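You operate a simulated robot arm through the tools that you are given. There is no shell and no other tool.

You are at the controls of a simulated robot arm. One attempt, no reset.

TASK
Get the lamp in the brass socket glowing orange again.
Fine: switch off while you turn it home and put the two pulled plugs back.

It is judged by the outcome, as a careful person would: the job done as asked, and still so three seconds after it is handed in. It fails if anything else is knocked over, pushed out of place, dropped, spilled or broken.

THE ROBOT
A 6-joint arm with a two-finger parallel gripper, fixed in place. Base frame: the origin is on the floor under the middle of its stand, x ahead of it, y to its left, z up; the work surface is at about z = 0.8. Lengths are in m, angles in rad, forces in N, time in s.
With the tool pointing down near the work surface it reaches from about 0.34 to 0.76 m from the base axis. Its first joint turns from -1.152 to 1.152 rad. Payload 2.45 kg.
Tool frame: the origin (TCP) lies between the finger pads and is the grasp point; the fingertips stand 0.024 m ahead of it; z points along the fingers, y is the line along which they close. The gripper opens to 0.068 m. The fingers are 0.017 m wide and 0.01 m thick; the gripper's body (0.04 by 0.07 m) begins 0.041 m behind the TCP.
Orientation is that of the tool frame in the base frame, as a unit quaternion [x, y, z, w]. With the fingers straight down and closing along the base's y, the tool's x points along the base's -x, its y along +y and its z along -z.

THE INTERFACE
- The arm moves only by the tool move_arm. Its argument "commands" is a list that holds one entry, the list of rows, each a list of 7 numbers: the shift along the base's x, y, z in cm, then the turn, a rotation vector about the base's x, y, z in rad, then the finger opening in cm, from 0 to 6.8. In form: [[[x, y, z, rx, ry, rz, hand], ...]]. A call has 1 to 20 rows; each row is the pose to reach, as a shift and turn from the pose commanded when the call began. A row lasts 0.2 s, in which the tool goes at most 0.05 m and 0.15 rad; a call with a longer step from one row to the next is refused whole, and so is a gripper value outside its range. A pose out of reach is approached as far as the arm can. The call stops where the force on the tool passes 40 N (or 10 N more than at its start, if that is more) or the arm is blocked; 0.2 s more then pass. The fingers move at their own pace (about 0.108 m/s each) and stop on an object; they squeeze with about 32 N. The grip force told is the motor's: it shows also when the fingers shut on nothing. Time passes only in rows, and 0.2 s behind the last, so rows that repeat a pose let the fingers close. The reply holds the time, the measured pose of the TCP, the force on the tool along the base axes, the opening and the grip force, in the units named above and with some noise, with the torque about the TCP (base axes, N m) and any sound that the robot's microphone picked up.
- Cameras (640 x 400 px; columns grow to the right, rows downward): "scene" is fixed at [0.15, 0.3985, 1.4683]; the picture's right is [-0.89, -0.46, 0.00], its down [-0.24, 0.47, -0.85] and it looks along [0.39, -0.76, -0.53] (base axes); focal length 372 px, centre (320, 200). "wrist" rides on the gripper at [0.084, 0.011, -0.075] in the tool frame; the picture's right is [-0.13, 0.99, 0.00], its down [-0.60, -0.08, -0.79] and it looks along [-0.79, -0.10, 0.61] (tool axes); focal length 251 px, centre (320, 200). There is no depth. A picture from a camera that has moved, and an enlarged one, comes with that camera's place and axes in the base frame and with its lens.
- capture(camera): a new picture of that camera. It takes no simulated time.
- close_up(camera, box): a new picture of the part [left, top, right, bottom] of that camera's present view, enlarged. It takes no simulated time.
- hand_in(): hands the job in; it is judged then, once.

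Places have to be worked out from the pictures, the camera data and where the tool is seen. Open the gripper and draw the arm clear of the work before you hand the job in, unless the task says otherwise.

The tools are called as name(argument=value, ...) on one line, values as JSON. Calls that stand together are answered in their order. move_arm: Moves the arm, as the interface text tells. Its arguments: {"type":"object","properties":{"commands":{"type":"array","items":{"type":"array","items":{"type":"array","items":{"type":"number"}}}}},"required":["commands"]} The other tools are called the same way: capture (camera) takes a picture; close_up (camera, box) takes an enlarged picture of a part of a camera's view; hand_in () hands the job in.

At the start:

```text
time_s: 0.0
position: [0.4307, -0.0675, 1.1955]
tcp_rot: [0.0, 1.0, 0.0, 0.0]
ft_force: [-0.7, -0.5, -0.6]
wrist_torque: [0.01, -0.02, 0.02]
opening: 0.0681
gripper_force: 0.1
```

scene: 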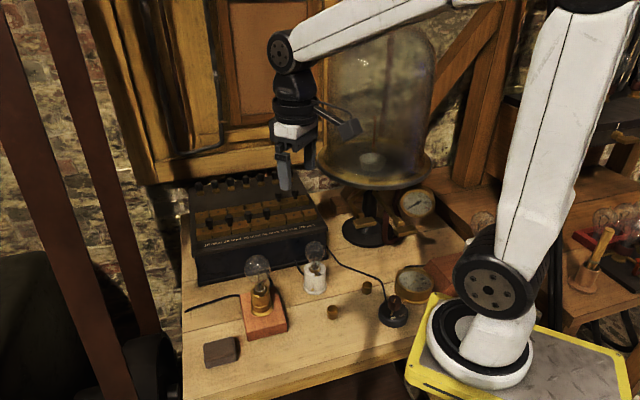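
wrist: 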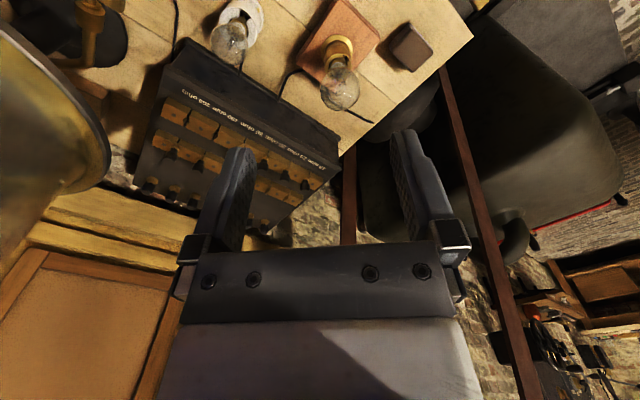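

I start by looking closely at the work table: the lamps, the resistance box with plugs, the switch and the loose plugs.

close_up(camera="scene", box=[180, 160, 340, 260])

close_up(camera="scene", box=[180, 230, 340, 330])

close_up(camera="scene", box=[300, 240, 460, 340])

close_up(camera="wrist", box=[120, 40, 360, 190])

close_up(camera="wrist", box=[200, 0, 440, 150])

```text
4.00 times, centred on (260, 210) of scene
camera zoom: at [0.15, 0.3985, 1.4683], right [-0.89, -0.46, 0.0], down [-0.24, 0.47, -0.85], along [0.39, -0.76, -0.53], focal length 1488 px, centre (560, 160)
```

zoom: 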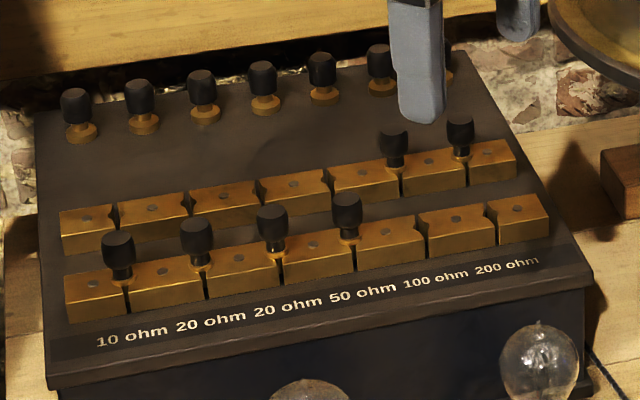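

```text
4.00 times, centred on (260, 280) of scene
camera zoom: at [0.15, 0.3985, 1.4683], right [-0.89, -0.46, 0.0], down [-0.24, 0.47, -0.85], along [0.39, -0.76, -0.53], focal length 1488 px, centre (560, -120)
```

zoom: 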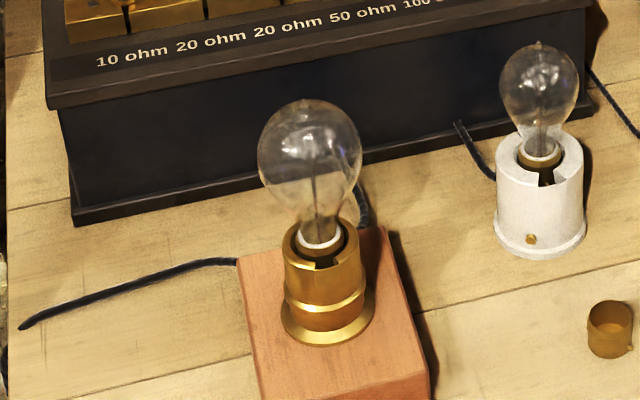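

```text
4.00 times, centred on (380, 290) of scene
camera zoom: at [0.15, 0.3985, 1.4683], right [-0.89, -0.46, 0.0], down [-0.24, 0.47, -0.85], along [0.39, -0.76, -0.53], focal length 1488 px, centre (80, -160)
```

zoom: 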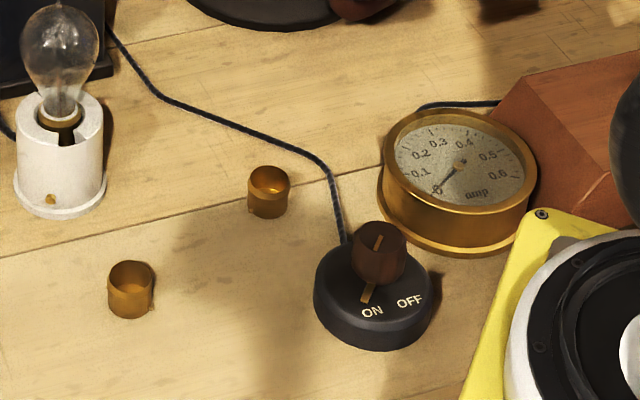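

```text
2.67 times, centred on (240, 115) of wrist
camera zoom: at [0.3462, -0.0571, 1.2706], right [0.13, 0.99, 0.0], down [0.6, -0.08, 0.79], along [0.79, -0.1, -0.61], focal length 670 px, centre (533, 427)
```

zoom: 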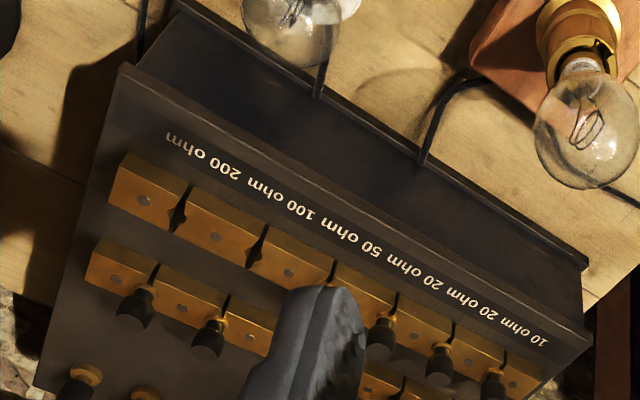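

```text
2.67 times, centred on (320, 75) of wrist
camera zoom: at [0.3462, -0.0571, 1.2706], right [0.13, 0.99, 0.0], down [0.6, -0.08, 0.79], along [0.79, -0.1, -0.61], focal length 670 px, centre (320, 533)
```

zoom: 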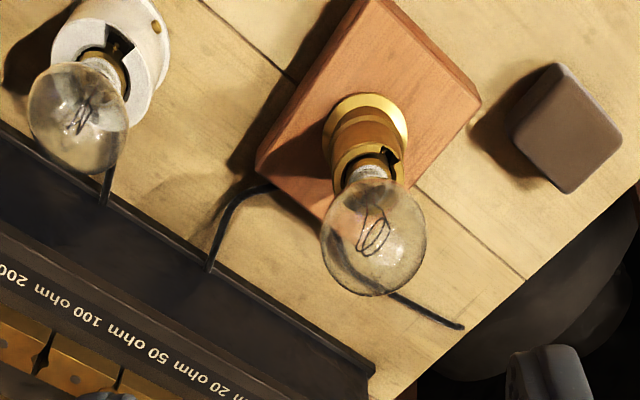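

The box shows 10–20–20–50 plugged and 100 and 200 empty in the front row. I move to get a closer wrist view of the box top and lamps, keeping well above everything.

move_arm(commands=[[[-1.5, -2.5, -2.5, 0, 0, 0, 6.8], [-3, -5, -5, 0, 0, 0, 6.8], [-4.5, -7.5, -7.5, 0, 0, 0, 6.8], [-5, -9, -10, 0, 0, 0, 6.8]]])

capture(camera="wrist")

capture(camera="scene")

```text
time_s: 1.0
position: [0.3811, -0.158, 1.0956]
tcp_rot: [0.0, 1.0, 0.0, 0.0]
ft_force: [-0.4, -0.2, 0.2]
wrist_torque: [-0.01, 0.01, -0.01]
opening: 0.0679
gripper_force: 0.0
```

```text
taken
camera wrist: at [0.2954, -0.1473, 1.1702], right [0.13, 0.99, 0.0], down [0.6, -0.08, 0.79], along [0.79, -0.1, -0.61], focal length 251 px, centre (320, 200)
```

wrist: 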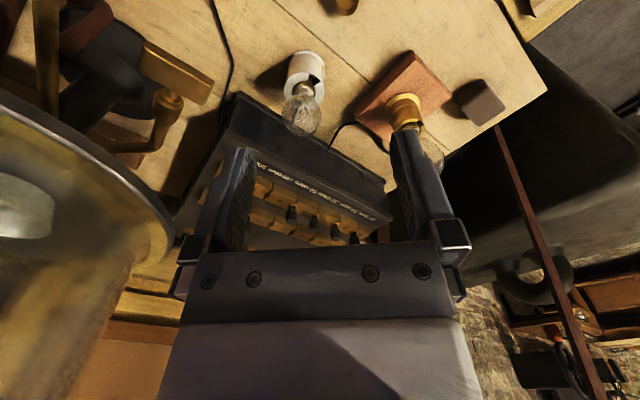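

```text
taken
```

scene: 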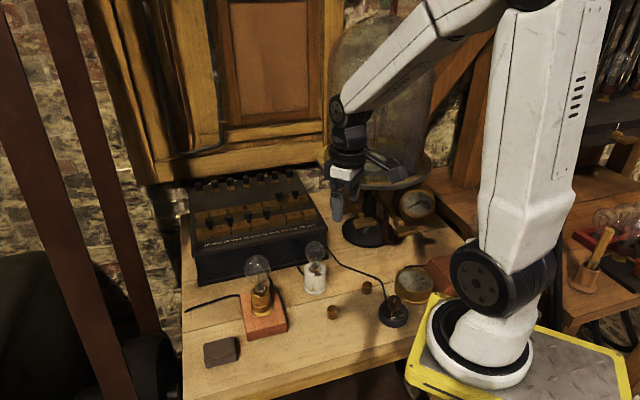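

The arm no longer blocks the box in the scene view, so I zoom in on its rows of plugs and on the lamp sockets.

close_up(camera="scene", box=[180, 165, 260, 215])

close_up(camera="scene", box=[250, 165, 330, 215])

close_up(camera="scene", box=[185, 205, 265, 255])

close_up(camera="scene", box=[250, 200, 330, 250])

close_up(camera="scene", box=[230, 250, 294, 290])

close_up(camera="scene", box=[230, 280, 294, 320])

close_up(camera="scene", box=[365, 280, 429, 320])

close_up(camera="scene", box=[290, 235, 354, 275])

close_up(camera="scene", box=[320, 275, 384, 315])

```text
8.00 times, centred on (220, 190) of scene
camera zoom: at [0.15, 0.3985, 1.4683], right [-0.89, -0.46, 0.0], down [-0.24, 0.47, -0.85], along [0.39, -0.76, -0.53], focal length 2976 px, centre (1120, 280)
```

zoom: 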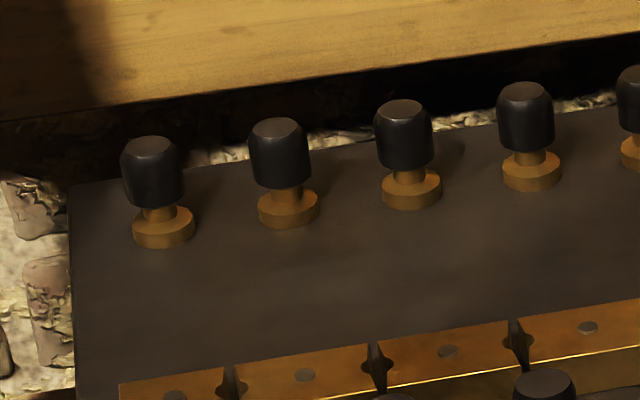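

```text
8.00 times, centred on (290, 190) of scene
camera zoom: at [0.15, 0.3985, 1.4683], right [-0.89, -0.46, 0.0], down [-0.24, 0.47, -0.85], along [0.39, -0.76, -0.53], focal length 2976 px, centre (560, 280)
```

zoom: 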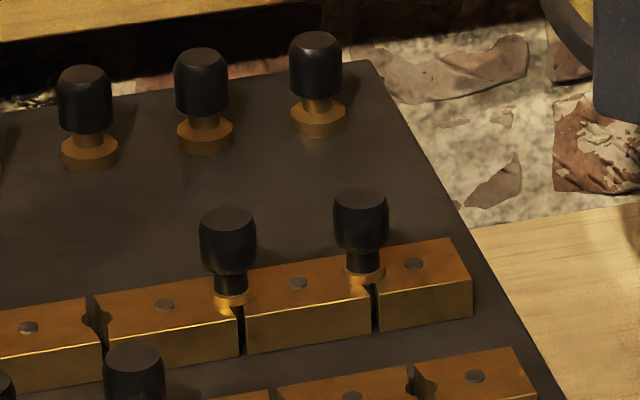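

```text
8.00 times, centred on (225, 230) of scene
camera zoom: at [0.15, 0.3985, 1.4683], right [-0.89, -0.46, 0.0], down [-0.24, 0.47, -0.85], along [0.39, -0.76, -0.53], focal length 2976 px, centre (1080, -40)
```

zoom: 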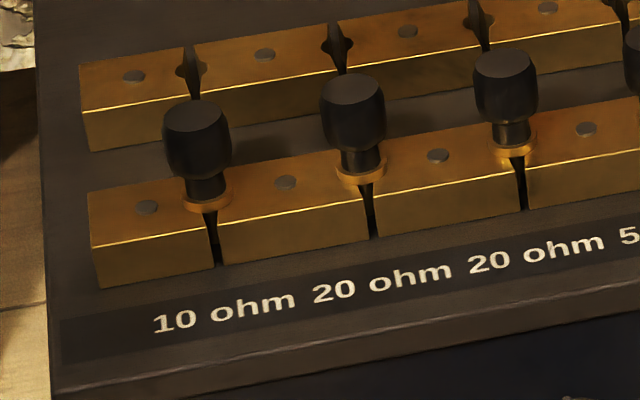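

```text
8.00 times, centred on (290, 225) of scene
camera zoom: at [0.15, 0.3985, 1.4683], right [-0.89, -0.46, 0.0], down [-0.24, 0.47, -0.85], along [0.39, -0.76, -0.53], focal length 2976 px, centre (560, 0)
```

zoom: 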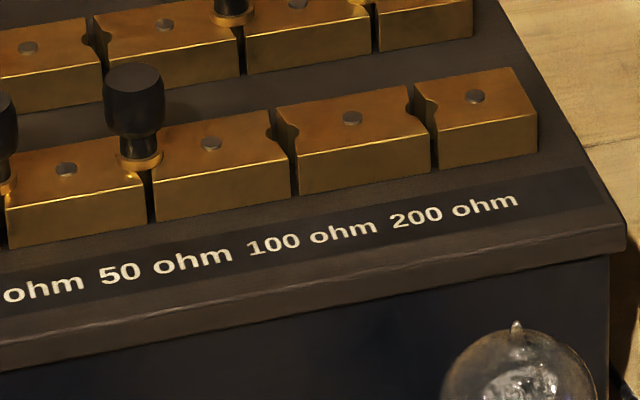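

```text
10.00 times, centred on (262, 270) of scene
camera zoom: at [0.15, 0.3985, 1.4683], right [-0.89, -0.46, 0.0], down [-0.24, 0.47, -0.85], along [0.39, -0.76, -0.53], focal length 3720 px, centre (900, -500)
```

zoom: 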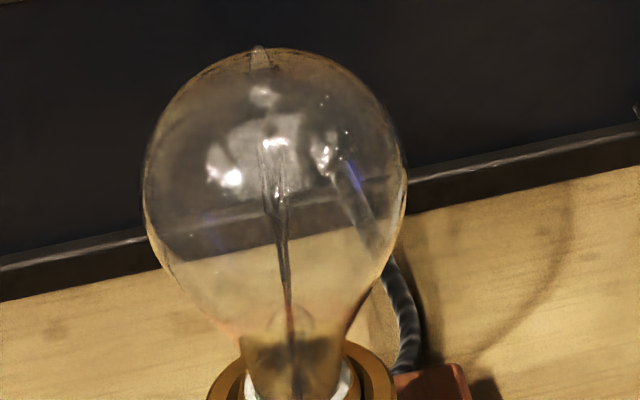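

```text
10.00 times, centred on (262, 300) of scene
camera zoom: at [0.15, 0.3985, 1.4683], right [-0.89, -0.46, 0.0], down [-0.24, 0.47, -0.85], along [0.39, -0.76, -0.53], focal length 3720 px, centre (900, -800)
```

zoom: 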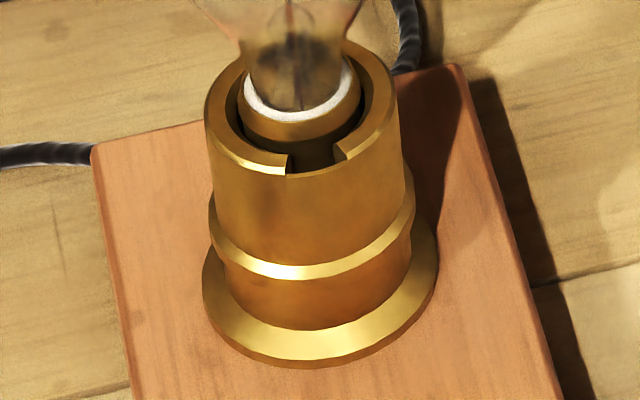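

```text
10.00 times, centred on (397, 300) of scene
camera zoom: at [0.15, 0.3985, 1.4683], right [-0.89, -0.46, 0.0], down [-0.24, 0.47, -0.85], along [0.39, -0.76, -0.53], focal length 3720 px, centre (-450, -800)
```

zoom: 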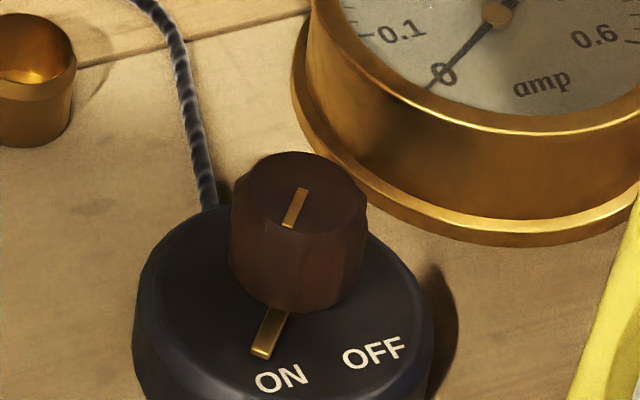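

```text
10.00 times, centred on (322, 255) of scene
camera zoom: at [0.15, 0.3985, 1.4683], right [-0.89, -0.46, 0.0], down [-0.24, 0.47, -0.85], along [0.39, -0.76, -0.53], focal length 3720 px, centre (300, -350)
```

zoom: 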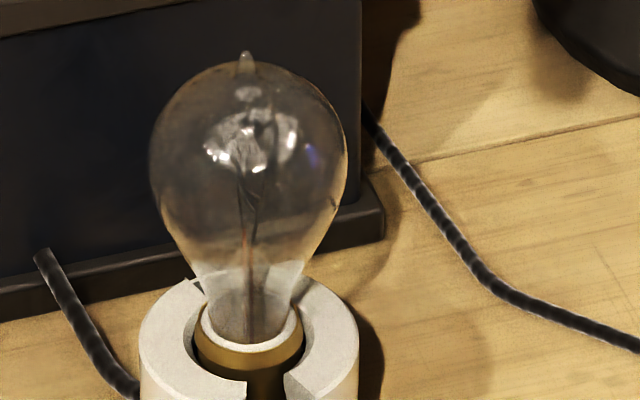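

```text
10.00 times, centred on (352, 295) of scene
camera zoom: at [0.15, 0.3985, 1.4683], right [-0.89, -0.46, 0.0], down [-0.24, 0.47, -0.85], along [0.39, -0.76, -0.53], focal length 3720 px, centre (0, -750)
```

zoom: 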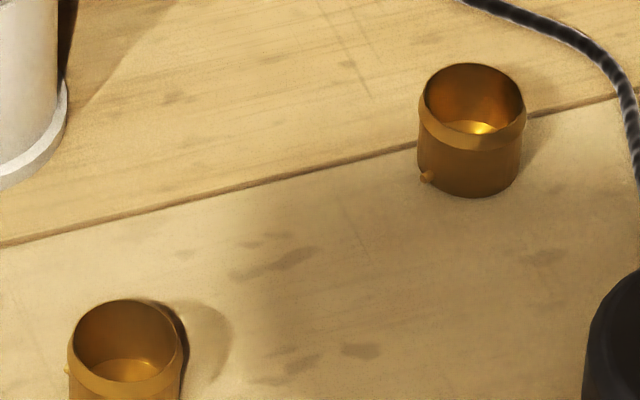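

The switch points to ON while the ammeter reads 0, and the two plugs missing from the 100 and 200 gaps appear parked in the unlabelled rear bar. I tilt the wrist camera to look more steeply down at the brass-socket lamp.

move_arm(commands=[[[3.5, 2.2, 1.5, 0, 0.15, 0, 6.8], [7, 4.4, 2.5, 0, 0.3, 0, 6.8], [10.5, 6.6, 2.5, 0, 0.45, 0, 6.8], [14, 8.8, 2.5, 0, 0.6, 0, 6.8], [14, 8.8, 2.5, 0, 0.6, 0, 6.8]]])

capture(camera="wrist")

close_up(camera="wrist", box=[240, 20, 400, 120])

```text
time_s: 2.2
position: [0.5209, -0.0692, 1.1198]
tcp_rot: [0.0, 0.955, 0.001, -0.296]
ft_force: [-0.9, 0.5, 0.8]
wrist_torque: [0.03, -0.01, -0.01]
opening: 0.0681
gripper_force: 0.1
```

```text
taken
camera wrist: at [0.4942, -0.0579, 1.2296], right [0.11, 0.99, -0.07], down [0.95, -0.08, 0.31], along [0.3, -0.1, -0.95], focal length 251 px, centre (320, 200)
```

wrist: 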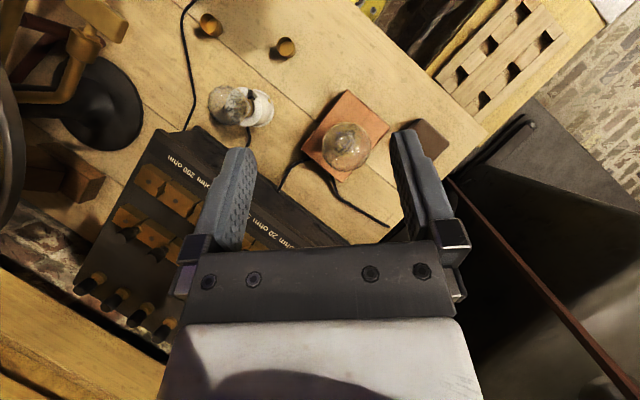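

```text
4.00 times, centred on (320, 70) of wrist
camera zoom: at [0.4942, -0.0579, 1.2296], right [0.11, 0.99, -0.07], down [0.95, -0.08, 0.31], along [0.3, -0.1, -0.95], focal length 1006 px, centre (320, 720)
```

zoom: 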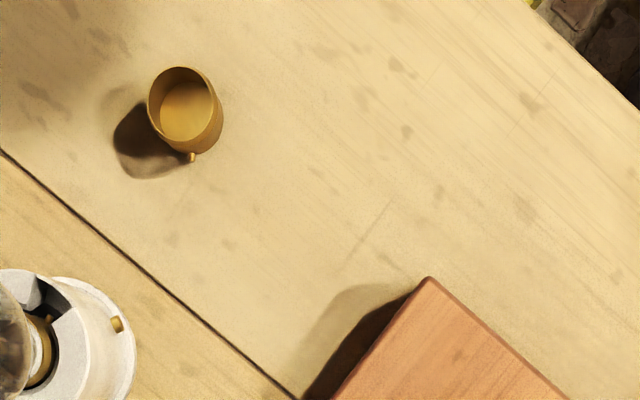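

Now the whole bench is visible from above. I zoom on the brass socket lamp, the white socket and the box from this viewpoint.

close_up(camera="wrist", box=[280, 80, 440, 180])

close_up(camera="wrist", box=[310, 110, 390, 160])

close_up(camera="wrist", box=[190, 70, 290, 132])

close_up(camera="wrist", box=[70, 130, 270, 255])

```text
4.00 times, centred on (360, 130) of wrist
camera zoom: at [0.4942, -0.0579, 1.2296], right [0.11, 0.99, -0.07], down [0.95, -0.08, 0.31], along [0.3, -0.1, -0.95], focal length 1006 px, centre (160, 480)
```

zoom: 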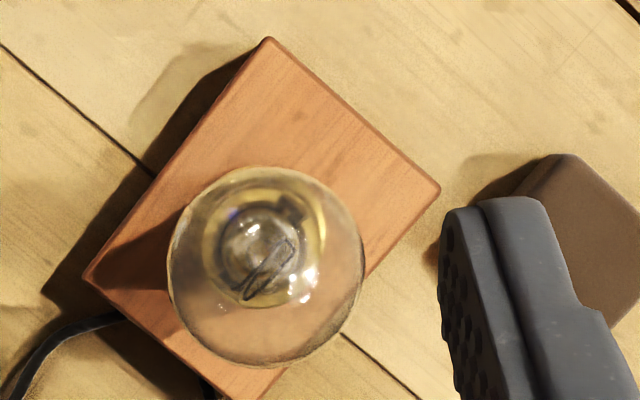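

```text
8.00 times, centred on (350, 135) of wrist
camera zoom: at [0.4942, -0.0579, 1.2296], right [0.11, 0.99, -0.07], down [0.95, -0.08, 0.31], along [0.3, -0.1, -0.95], focal length 2012 px, centre (80, 720)
```

zoom: 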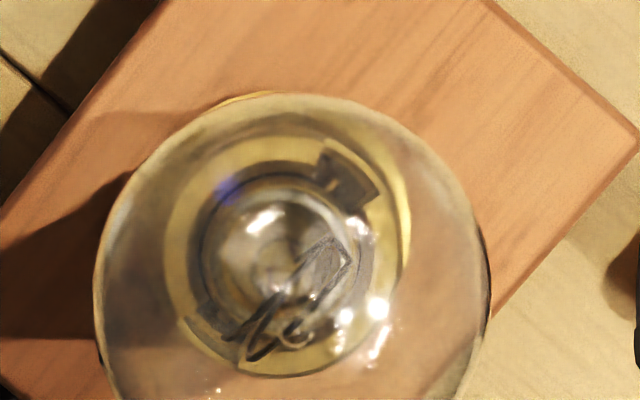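

```text
6.40 times, centred on (240, 101) of wrist
camera zoom: at [0.4942, -0.0579, 1.2296], right [0.11, 0.99, -0.07], down [0.95, -0.08, 0.31], along [0.3, -0.1, -0.95], focal length 1609 px, centre (832, 834)
```

zoom: 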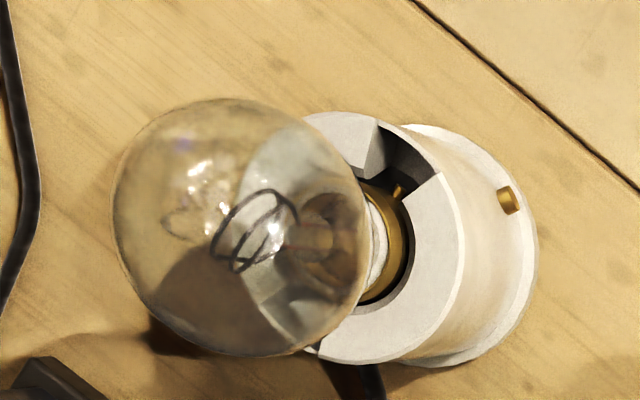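

```text
3.20 times, centred on (170, 192) of wrist
camera zoom: at [0.4942, -0.0579, 1.2296], right [0.11, 0.99, -0.07], down [0.95, -0.08, 0.31], along [0.3, -0.1, -0.95], focal length 805 px, centre (800, 224)
```

zoom: 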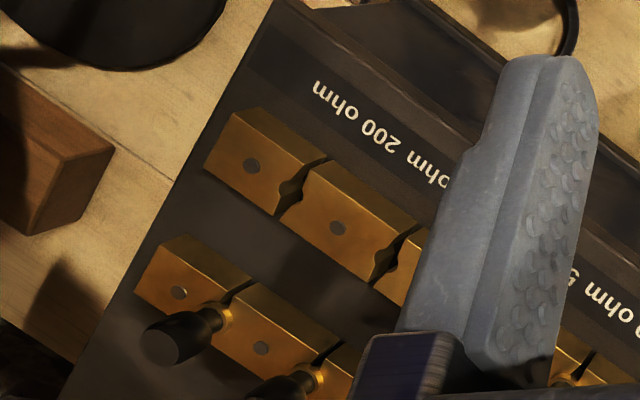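

I look closer at the notch areas of both sockets to find the lamp pins.

close_up(camera="scene", box=[246, 280, 278, 300])

close_up(camera="scene", box=[299, 258, 331, 278])

close_up(camera="wrist", box=[330, 118, 370, 143])

close_up(camera="scene", box=[385, 285, 417, 305])

close_up(camera="scene", box=[380, 300, 412, 320])

```text
16.00 times, centred on (262, 290) of scene
camera zoom: at [0.15, 0.3985, 1.4683], right [-0.89, -0.46, 0.0], down [-0.24, 0.47, -0.85], along [0.39, -0.76, -0.53], focal length 5952 px, centre (1248, -1240)
```

zoom: 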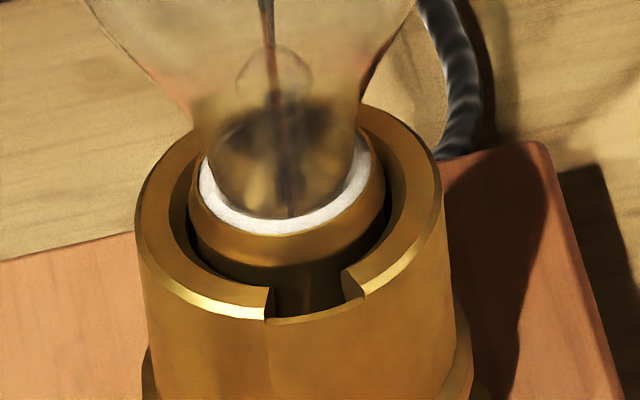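

```text
16.00 times, centred on (315, 268) of scene
camera zoom: at [0.15, 0.3985, 1.4683], right [-0.89, -0.46, 0.0], down [-0.24, 0.47, -0.85], along [0.39, -0.76, -0.53], focal length 5952 px, centre (400, -888)
```

zoom: 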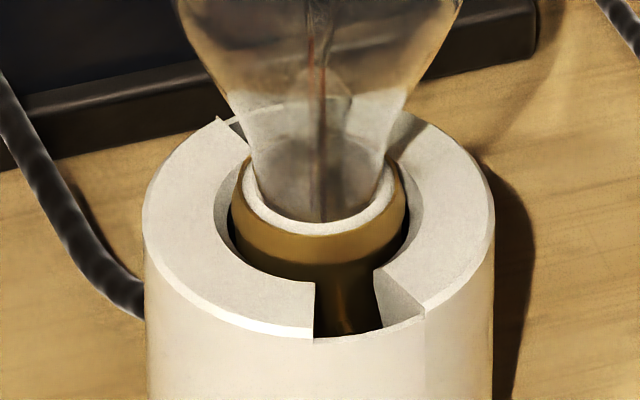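

```text
16.00 times, centred on (350, 130) of wrist
camera zoom: at [0.4942, -0.0579, 1.2296], right [0.11, 0.99, -0.07], down [0.95, -0.08, 0.31], along [0.3, -0.1, -0.95], focal length 4023 px, centre (-160, 1312)
```

zoom: 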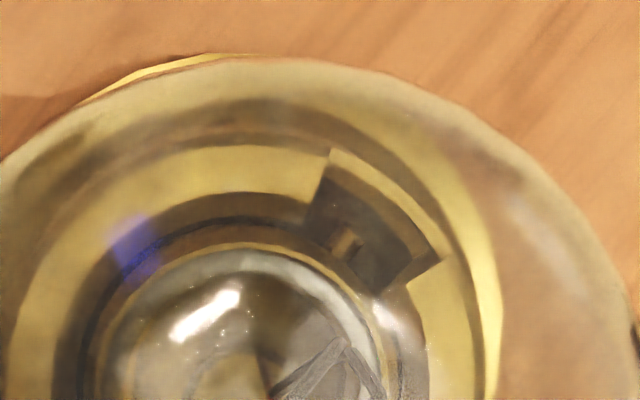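

```text
16.00 times, centred on (401, 295) of scene
camera zoom: at [0.15, 0.3985, 1.4683], right [-0.89, -0.46, 0.0], down [-0.24, 0.47, -0.85], along [0.39, -0.76, -0.53], focal length 5952 px, centre (-976, -1320)
```

zoom: 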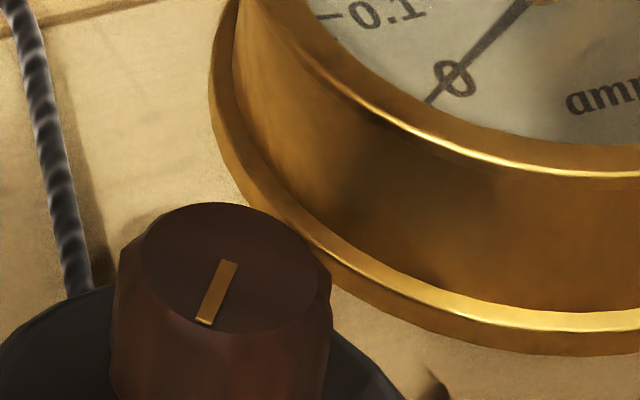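

```text
16.00 times, centred on (396, 310) of scene
camera zoom: at [0.15, 0.3985, 1.4683], right [-0.89, -0.46, 0.0], down [-0.24, 0.47, -0.85], along [0.39, -0.76, -0.53], focal length 5952 px, centre (-896, -1560)
```

zoom: 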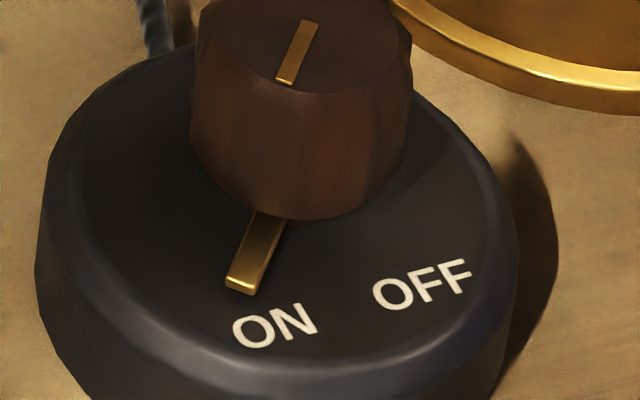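

Both lamps show a pin in the entry notch; the brass-socket lamp therefore still has to be turned. Now I move the camera above the switch to measure it (steps kept under 5 cm).

move_arm(commands=[[[-3.3, -2.2, -0.5, 0, 0, 0, 6.8], [-6.6, -4.4, -1, 0, 0, 0, 6.8], [-9.9, -6.6, -2, 0, 0, 0, 6.8], [-13.2, -8.8, -4, 0, 0, 0, 6.8], [-16.5, -11, -6, 0, 0, 0, 6.8], [-19.4, -13.1, -8, 0, 0, 0, 6.8], [-19.4, -13.1, -8, 0, 0, 0, 6.8]]])

capture(camera="wrist")

close_up(camera="scene", box=[365, 285, 445, 335])

```text
time_s: 3.8
position: [0.3262, -0.1989, 1.0398]
tcp_rot: [-0.001, 0.955, 0.0, -0.295]
ft_force: [-0.2, -0.3, -1.2]
wrist_torque: [-0.01, 0.01, 0.03]
opening: 0.0678
gripper_force: 0.1
```

```text
taken
camera wrist: at [0.2982, -0.1893, 1.1498], right [0.11, 0.99, -0.07], down [0.95, -0.08, 0.31], along [0.31, -0.1, -0.95], focal length 251 px, centre (320, 200)
```

wrist: 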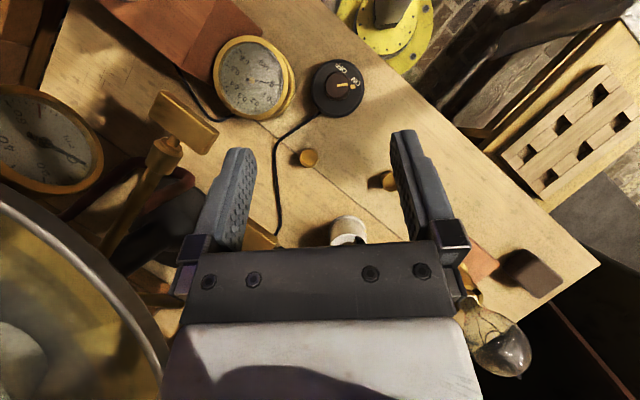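

```text
8.00 times, centred on (405, 310) of scene
camera zoom: at [0.15, 0.3985, 1.4683], right [-0.89, -0.46, 0.0], down [-0.24, 0.47, -0.85], along [0.39, -0.76, -0.53], focal length 2976 px, centre (-360, -680)
```

zoom: 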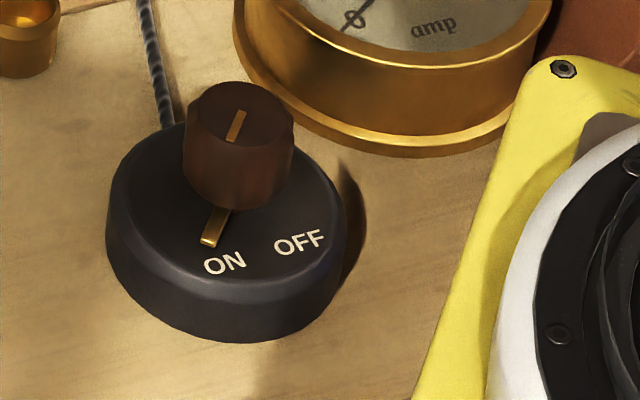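

close_up(camera="wrist", box=[298, 50, 378, 100])

close_up(camera="wrist", box=[200, 20, 320, 95])

```text
8.00 times, centred on (338, 75) of wrist
camera zoom: at [0.2982, -0.1893, 1.1498], right [0.11, 0.99, -0.07], down [0.95, -0.08, 0.31], along [0.31, -0.1, -0.95], focal length 2012 px, centre (176, 1200)
```

zoom: 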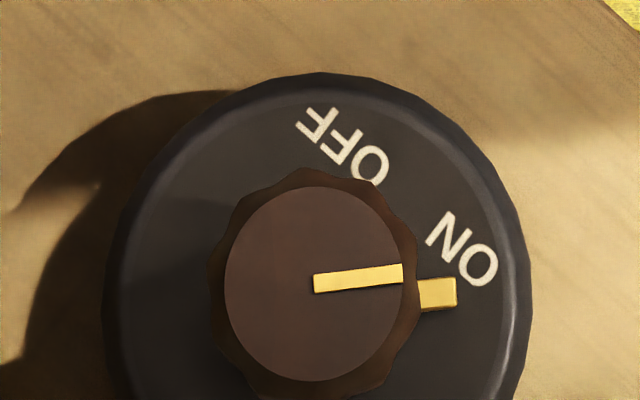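

```text
5.33 times, centred on (260, 58) of wrist
camera zoom: at [0.2982, -0.1893, 1.1498], right [0.11, 0.99, -0.07], down [0.95, -0.08, 0.31], along [0.31, -0.1, -0.95], focal length 1341 px, centre (640, 960)
```

zoom: 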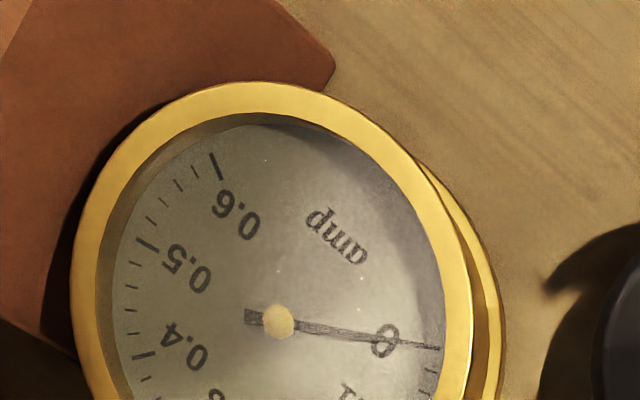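

The knob top is at about (0.266, −0.189, 0.853), pointer at ON pointing along +y, with OFF about 70° counter-clockwise (towards −x). That is just inside the vertical reach limit, so I use a tilt of 0.4 rad and test the reach above the knob.

move_arm(commands=[[[-2, 0.4, -2.5, 0, -0.1, 0, 6.8], [-4, 0.8, -5, 0, -0.2, 0, 5.5], [-6.1, 1.15, -8, 0, -0.2, 0, 4.8], [-6.1, 1.15, -8, 0, -0.2, 0, 4.8]]])

capture(camera="wrist")

capture(camera="scene")

```text
time_s: 4.8
position: [0.2643, -0.1888, 0.9593]
tcp_rot: [0.001, 0.98, 0.0, -0.199]
ft_force: [-0.2, -0.5, -0.8]
wrist_torque: [0.0, -0.02, -0.01]
opening: 0.0477
gripper_force: 0.1
```

```text
taken
camera wrist: at [0.2161, -0.1782, 1.0623], right [0.12, 0.99, -0.05], down [0.86, -0.08, 0.5], along [0.49, -0.1, -0.87], focal length 251 px, centre (320, 200)
```

wrist: 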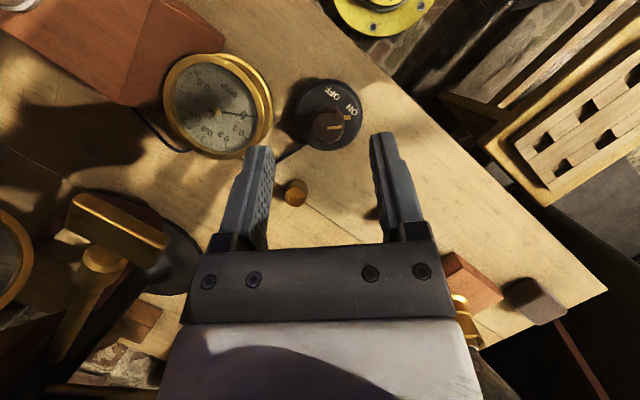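

```text
taken
```

scene: 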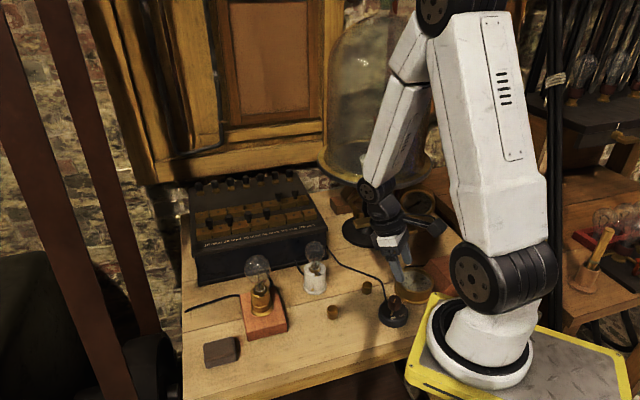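

The tilted pose above the knob is reachable. I turn the hand −0.785 rad about the vertical while still above the knob, so the ON→OFF turn ends in a reachable pose.

move_arm(commands=[[[0, 0, 0, 0, 0, -0.131, 4.8], [0, 0, 0, 0, 0, -0.262, 4.8], [0, 0, 0, 0, 0, -0.393, 4.8], [0, 0, 0, 0, 0, -0.524, 4.8], [0, 0, 0, 0, 0, -0.655, 4.8], [0, 0, 0, 0, 0, -0.785, 4.8], [0, 0, 0, 0, 0, -0.785, 4.8]]])

capture(camera="wrist")

capture(camera="scene")

```text
time_s: 6.4
position: [0.2652, -0.1897, 0.9611]
tcp_rot: [0.376, 0.905, 0.077, -0.183]
ft_force: [-0.1, -0.2, 0.5]
wrist_torque: [0.0, -0.02, 0.04]
opening: 0.0482
gripper_force: 0.1
```

```text
taken
camera wrist: at [0.2389, -0.1479, 1.0625], right [0.79, 0.62, -0.05], down [0.56, -0.67, 0.5], along [0.27, -0.42, -0.87], focal length 251 px, centre (320, 200)
```

wrist: 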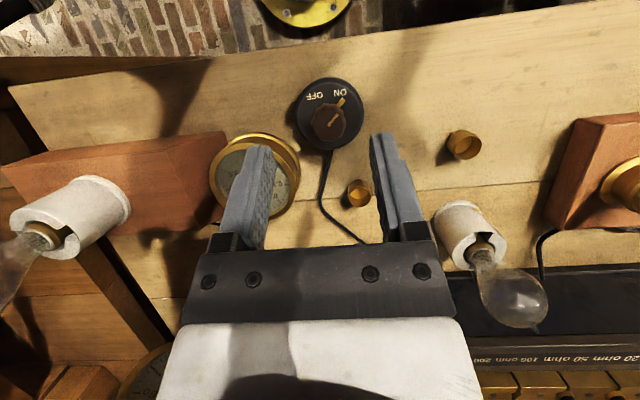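

```text
taken
```

scene: 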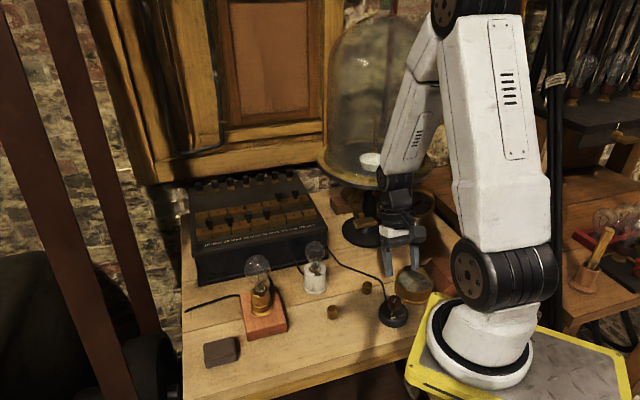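

close_up(camera="wrist", box=[280, 70, 376, 130])

close_up(camera="scene", box=[360, 240, 440, 290])

close_up(camera="wrist", box=[0, 100, 320, 300])

```text
6.67 times, centred on (328, 100) of wrist
camera zoom: at [0.2389, -0.1479, 1.0625], right [0.79, 0.62, -0.05], down [0.56, -0.67, 0.5], along [0.27, -0.42, -0.87], focal length 1676 px, centre (267, 867)
```

zoom: 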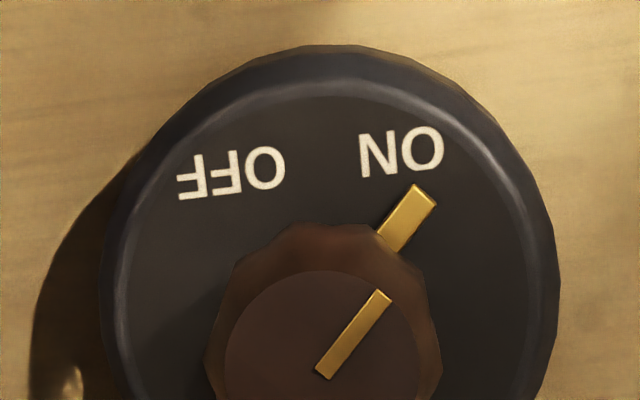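

```text
8.00 times, centred on (400, 265) of scene
camera zoom: at [0.15, 0.3985, 1.4683], right [-0.89, -0.46, 0.0], down [-0.24, 0.47, -0.85], along [0.39, -0.76, -0.53], focal length 2976 px, centre (-320, -320)
```

zoom: 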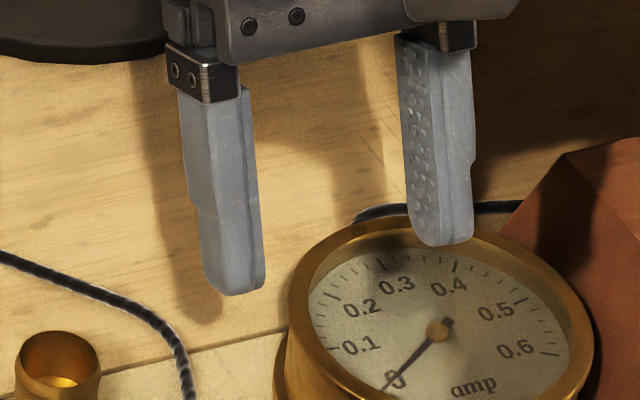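

```text
2.00 times, centred on (160, 200) of wrist
camera zoom: at [0.2389, -0.1479, 1.0625], right [0.79, 0.62, -0.05], down [0.56, -0.67, 0.5], along [0.27, -0.42, -0.87], focal length 503 px, centre (640, 200)
```

zoom: 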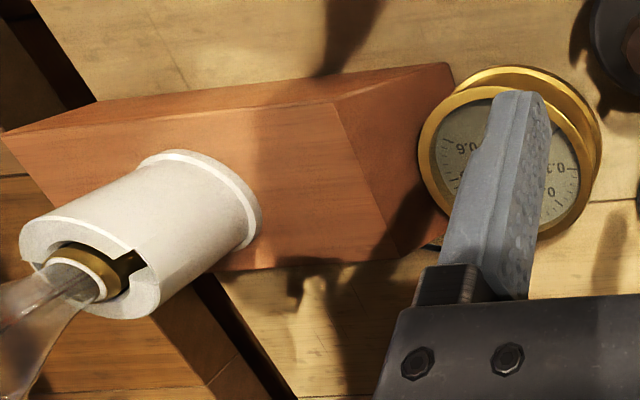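

The knob axis measures (0.2658, −0.1896) from this second view, within 1 mm of the TCP. I descend straight down to just above the knob's flanks with the fingers 4.8 cm open.

move_arm(commands=[[[0.05, 0, -3, 0, 0, 0, 4.8], [0.05, 0, -6, 0, 0, 0, 4.8], [0.05, 0, -8.5, 0, 0, 0, 4.8], [0.05, 0, -8.5, 0, 0, 0, 4.8]]])

capture(camera="wrist")

close_up(camera="scene", box=[350, 260, 446, 320])

```text
time_s: 7.4
position: [0.2666, -0.1889, 0.8755]
tcp_rot: [0.375, 0.906, 0.076, -0.183]
ft_force: [-0.3, 0.1, -0.4]
wrist_torque: [0.02, 0.0, -0.01]
opening: 0.0477
gripper_force: 0.0
```

```text
taken
camera wrist: at [0.2395, -0.1483, 0.9771], right [0.79, 0.62, -0.05], down [0.56, -0.67, 0.5], along [0.27, -0.42, -0.87], focal length 251 px, centre (320, 200)
```

wrist: 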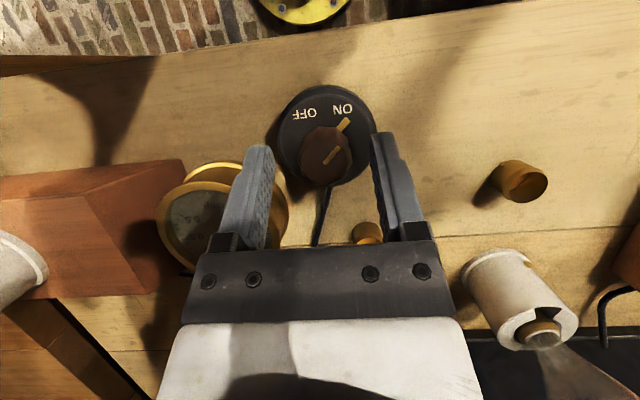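

```text
6.67 times, centred on (398, 290) of scene
camera zoom: at [0.15, 0.3985, 1.4683], right [-0.89, -0.46, 0.0], down [-0.24, 0.47, -0.85], along [0.39, -0.76, -0.53], focal length 2480 px, centre (-200, -400)
```

zoom: 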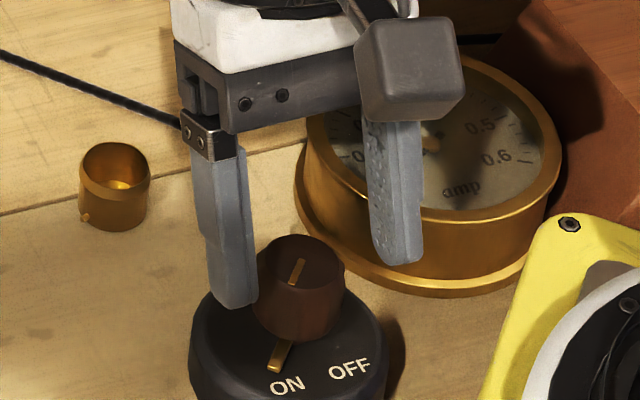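

Fingers straddle the knob with clear space from the ammeter. I go down the last 2.4 cm and close on the knob.

move_arm(commands=[[[-0.05, 0, -1.2, 0, 0, 0, 4.8], [-0.05, 0, -2.4, 0, 0, 0, 4.8], [-0.05, 0, -2.4, 0, 0, 0, 3.6], [-0.05, 0, -2.4, 0, 0, 0, 2.6], [-0.05, 0, -2.4, 0, 0, 0, 2.0], [-0.05, 0, -2.4, 0, 0, 0, 2.0]]])

close_up(camera="scene", box=[350, 260, 446, 320])

capture(camera="wrist")

```text
time_s: 8.8
position: [0.265, -0.1879, 0.8513]
tcp_rot: [0.376, 0.905, 0.075, -0.183]
ft_force: [10.8, 9.6, -3.6]
wrist_torque: [-0.05, -0.23, 0.04]
opening: 0.0312
gripper_force: 7.2
```

```text
6.67 times, centred on (398, 290) of scene
camera zoom: at [0.1503, 0.3987, 1.4682], right [-0.89, -0.46, 0.0], down [-0.24, 0.47, -0.85], along [0.39, -0.76, -0.53], focal length 2480 px, centre (-200, -400)
```

zoom: 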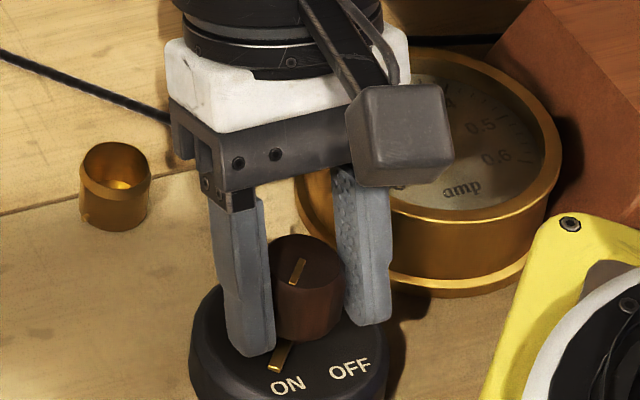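

```text
taken
camera wrist: at [0.2391, -0.1473, 0.953], right [0.79, 0.62, -0.05], down [0.56, -0.67, 0.5], along [0.27, -0.42, -0.87], focal length 251 px, centre (320, 200)
```

wrist: 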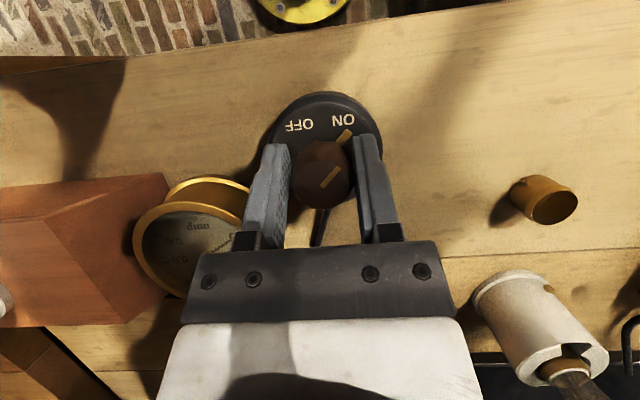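

Both fingers touch the knob (3.1 cm), with a side load of about 14 N along the closing line, so the hand sits slightly off-centre. I shift 1 mm along (+x,+y) to relieve it and keep the grip.

move_arm(commands=[[[0.05, 0.05, 0, 0, 0, 0, 2.0], [0.1, 0.1, 0, 0, 0, 0, 2.0], [0.1, 0.1, 0, 0, 0, 0, 2.0]]])

```text
time_s: 9.6
position: [0.2662, -0.1891, 0.8519]
tcp_rot: [0.375, 0.906, 0.076, -0.183]
ft_force: [0.0, 2.1, -12.7]
wrist_torque: [0.16, -0.25, -0.02]
opening: 0.0294
gripper_force: 43.5
```

Grip is now 43 N and centred. I turn the knob counter-clockwise in small steps toward OFF.

move_arm(commands=[[[0, 0, 0, 0, 0, 0.12, 2.0], [0, 0, 0, 0, 0, 0.24, 2.0], [0, 0, 0, 0, 0, 0.36, 2.0], [0, 0, 0, 0, 0, 0.48, 2.0], [0, 0, 0, 0, 0, 0.6, 2.0]]])

capture(camera="wrist")

close_up(camera="scene", box=[350, 260, 446, 320])

```text
time_s: 10.8
position: [0.2664, -0.1881, 0.8512]
tcp_rot: [0.09, 0.976, 0.019, -0.198]
ft_force: [-16.6, -15.5, -26.8]
wrist_torque: [-0.59, -0.48, -0.01]
opening: 0.0295
gripper_force: 43.5
```

```text
taken
camera wrist: at [0.2206, -0.1694, 0.9531], right [0.3, 0.95, -0.05], down [0.84, -0.24, 0.49], along [0.46, -0.19, -0.87], focal length 251 px, centre (320, 200)
```

wrist: 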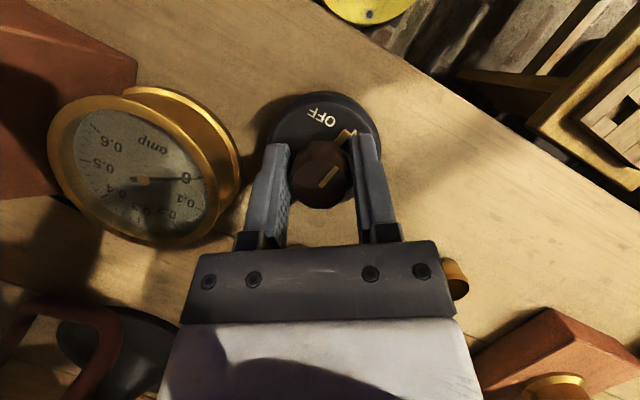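

```text
6.67 times, centred on (398, 290) of scene
camera zoom: at [0.1498, 0.3979, 1.4685], right [-0.89, -0.46, 0.0], down [-0.24, 0.47, -0.85], along [0.39, -0.76, -0.53], focal length 2480 px, centre (-200, -400)
```

zoom: 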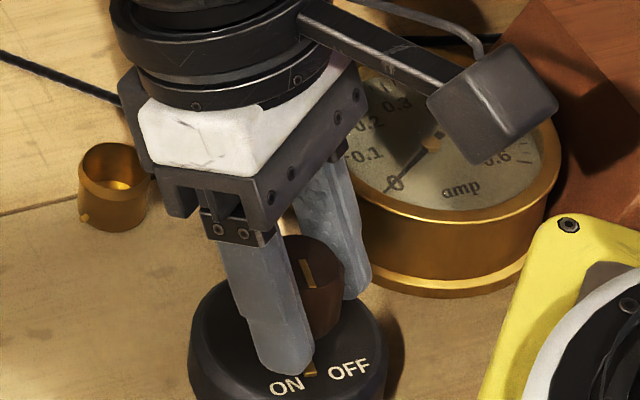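

The knob follows the grip (about 34° so far), but side loads have built up. I relieve them with a half-millimetre shift along the pushing direction before continuing.

move_arm(commands=[[[-0.03, -0.03, -0.03, 0, 0, 0, 2.0], [-0.06, -0.06, -0.06, 0, 0, 0, 2.0], [-0.06, -0.06, -0.06, 0, 0, 0, 2.0]]])

```text
time_s: 11.6
position: [0.2671, -0.1891, 0.8513]
tcp_rot: [0.091, 0.976, 0.019, -0.198]
ft_force: [1.4, 1.4, 7.3]
wrist_torque: [0.71, 0.79, 0.01]
opening: 0.0293
gripper_force: 43.8
```

Loads are down to a few newtons. I continue turning in smaller increments toward OFF.

move_arm(commands=[[[0, 0, 0, 0, 0, 0.1, 2.0], [0, 0, 0, 0, 0, 0.2, 2.0], [0, 0, 0, 0, 0, 0.3, 2.0]]])

capture(camera="wrist")

close_up(camera="scene", box=[350, 260, 446, 320])

```text
time_s: 12.4
position: [0.2659, -0.1908, 0.8515]
tcp_rot: [-0.057, 0.978, -0.012, -0.198]
ft_force: [3.2, 7.8, 30.0]
wrist_torque: [0.3, 0.32, -0.03]
opening: 0.0295
gripper_force: 42.9
```

```text
taken
camera wrist: at [0.2167, -0.1837, 0.953], right [0.0, 1.0, -0.05], down [0.87, 0.02, 0.5], along [0.5, -0.05, -0.87], focal length 251 px, centre (320, 200)
```

wrist: 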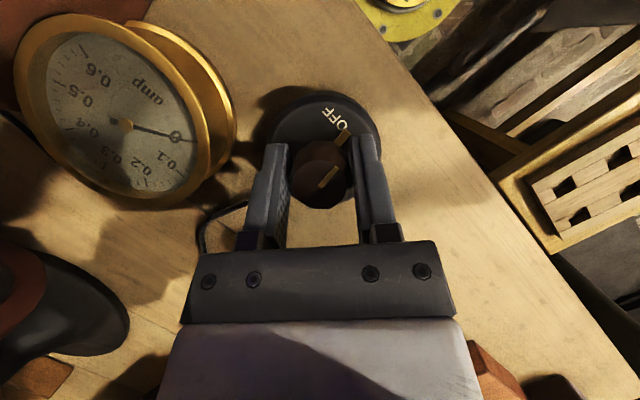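

```text
6.67 times, centred on (398, 290) of scene
camera zoom: at [0.1498, 0.3989, 1.4682], right [-0.89, -0.46, 0.0], down [-0.24, 0.47, -0.85], along [0.39, -0.76, -0.53], focal length 2480 px, centre (-200, -400)
```

zoom: 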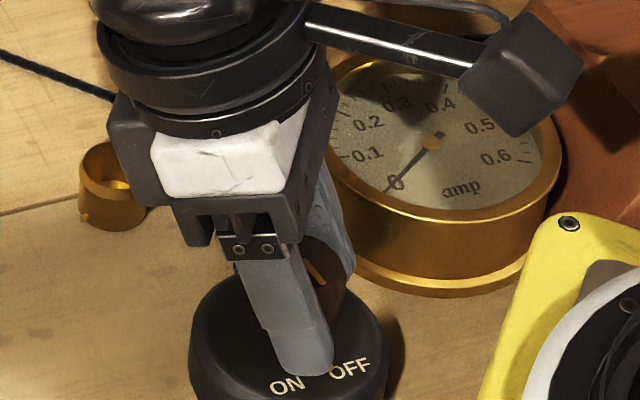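

Now 0.9 rad turned, the pointer is reaching the OFF lettering. I relieve the upward load and continue slowly.

move_arm(commands=[[[0.0, 0.02, 0.05, 0, 0, 0, 2.0], [0.0, 0.02, 0.05, 0, 0, 0.08, 2.0], [0.0, 0.02, 0.05, 0, 0, 0.16, 2.0]]])

close_up(camera="wrist", box=[256, 80, 384, 160])

```text
time_s: 13.2
position: [0.2656, -0.1893, 0.8509]
tcp_rot: [-0.135, 0.971, -0.027, -0.197]
ft_force: [-3.9, -6.9, -7.6]
wrist_torque: [-0.57, -0.18, -0.01]
opening: 0.0293
gripper_force: 43.5
```

```text
5.00 times, centred on (320, 120) of wrist
camera zoom: at [0.2164, -0.1918, 0.953], right [-0.16, 0.99, -0.05], down [0.85, 0.16, 0.5], along [0.5, 0.03, -0.87], focal length 1257 px, centre (320, 600)
```

zoom: 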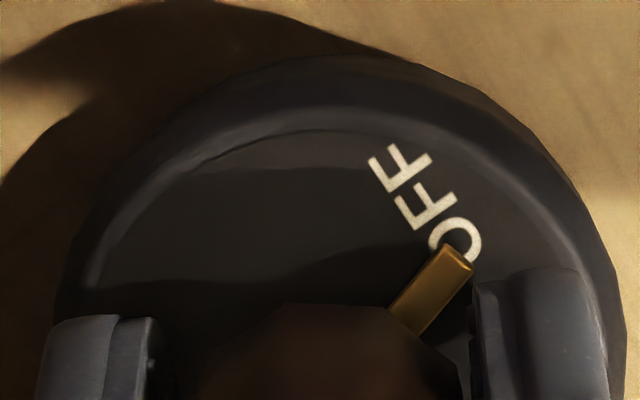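

No stop or click yet; the pointer is at the edge of the OFF lettering. I continue in small steps watching torque.

move_arm(commands=[[[0, -0.02, -0.01, 0, 0, 0.06, 2.0], [0, -0.02, -0.01, 0, 0, 0.12, 2.0], [0, -0.02, -0.01, 0, 0, 0.12, 2.0]]])

close_up(camera="wrist", box=[256, 80, 384, 160])

```text
time_s: 14.0
position: [0.2657, -0.1888, 0.8514]
tcp_rot: [-0.193, 0.961, -0.039, -0.194]
ft_force: [-1.3, -1.2, -7.5]
wrist_torque: [-0.16, -0.7, -0.01]
opening: 0.0294
gripper_force: 43.1
```

```text
5.00 times, centred on (320, 120) of wrist
camera zoom: at [0.2172, -0.1977, 0.953], right [-0.27, 0.96, -0.05], down [0.83, 0.26, 0.5], along [0.49, 0.09, -0.87], focal length 1257 px, centre (320, 600)
```

zoom: 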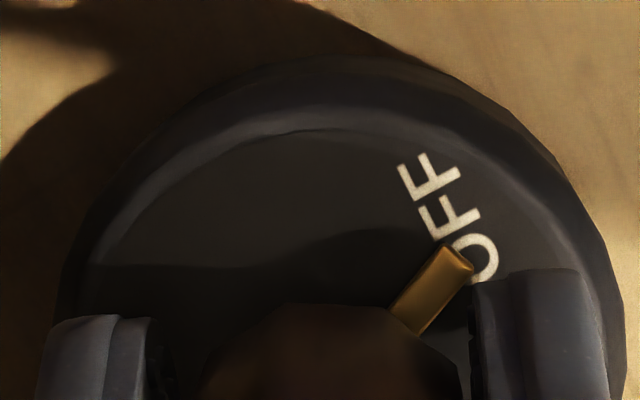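

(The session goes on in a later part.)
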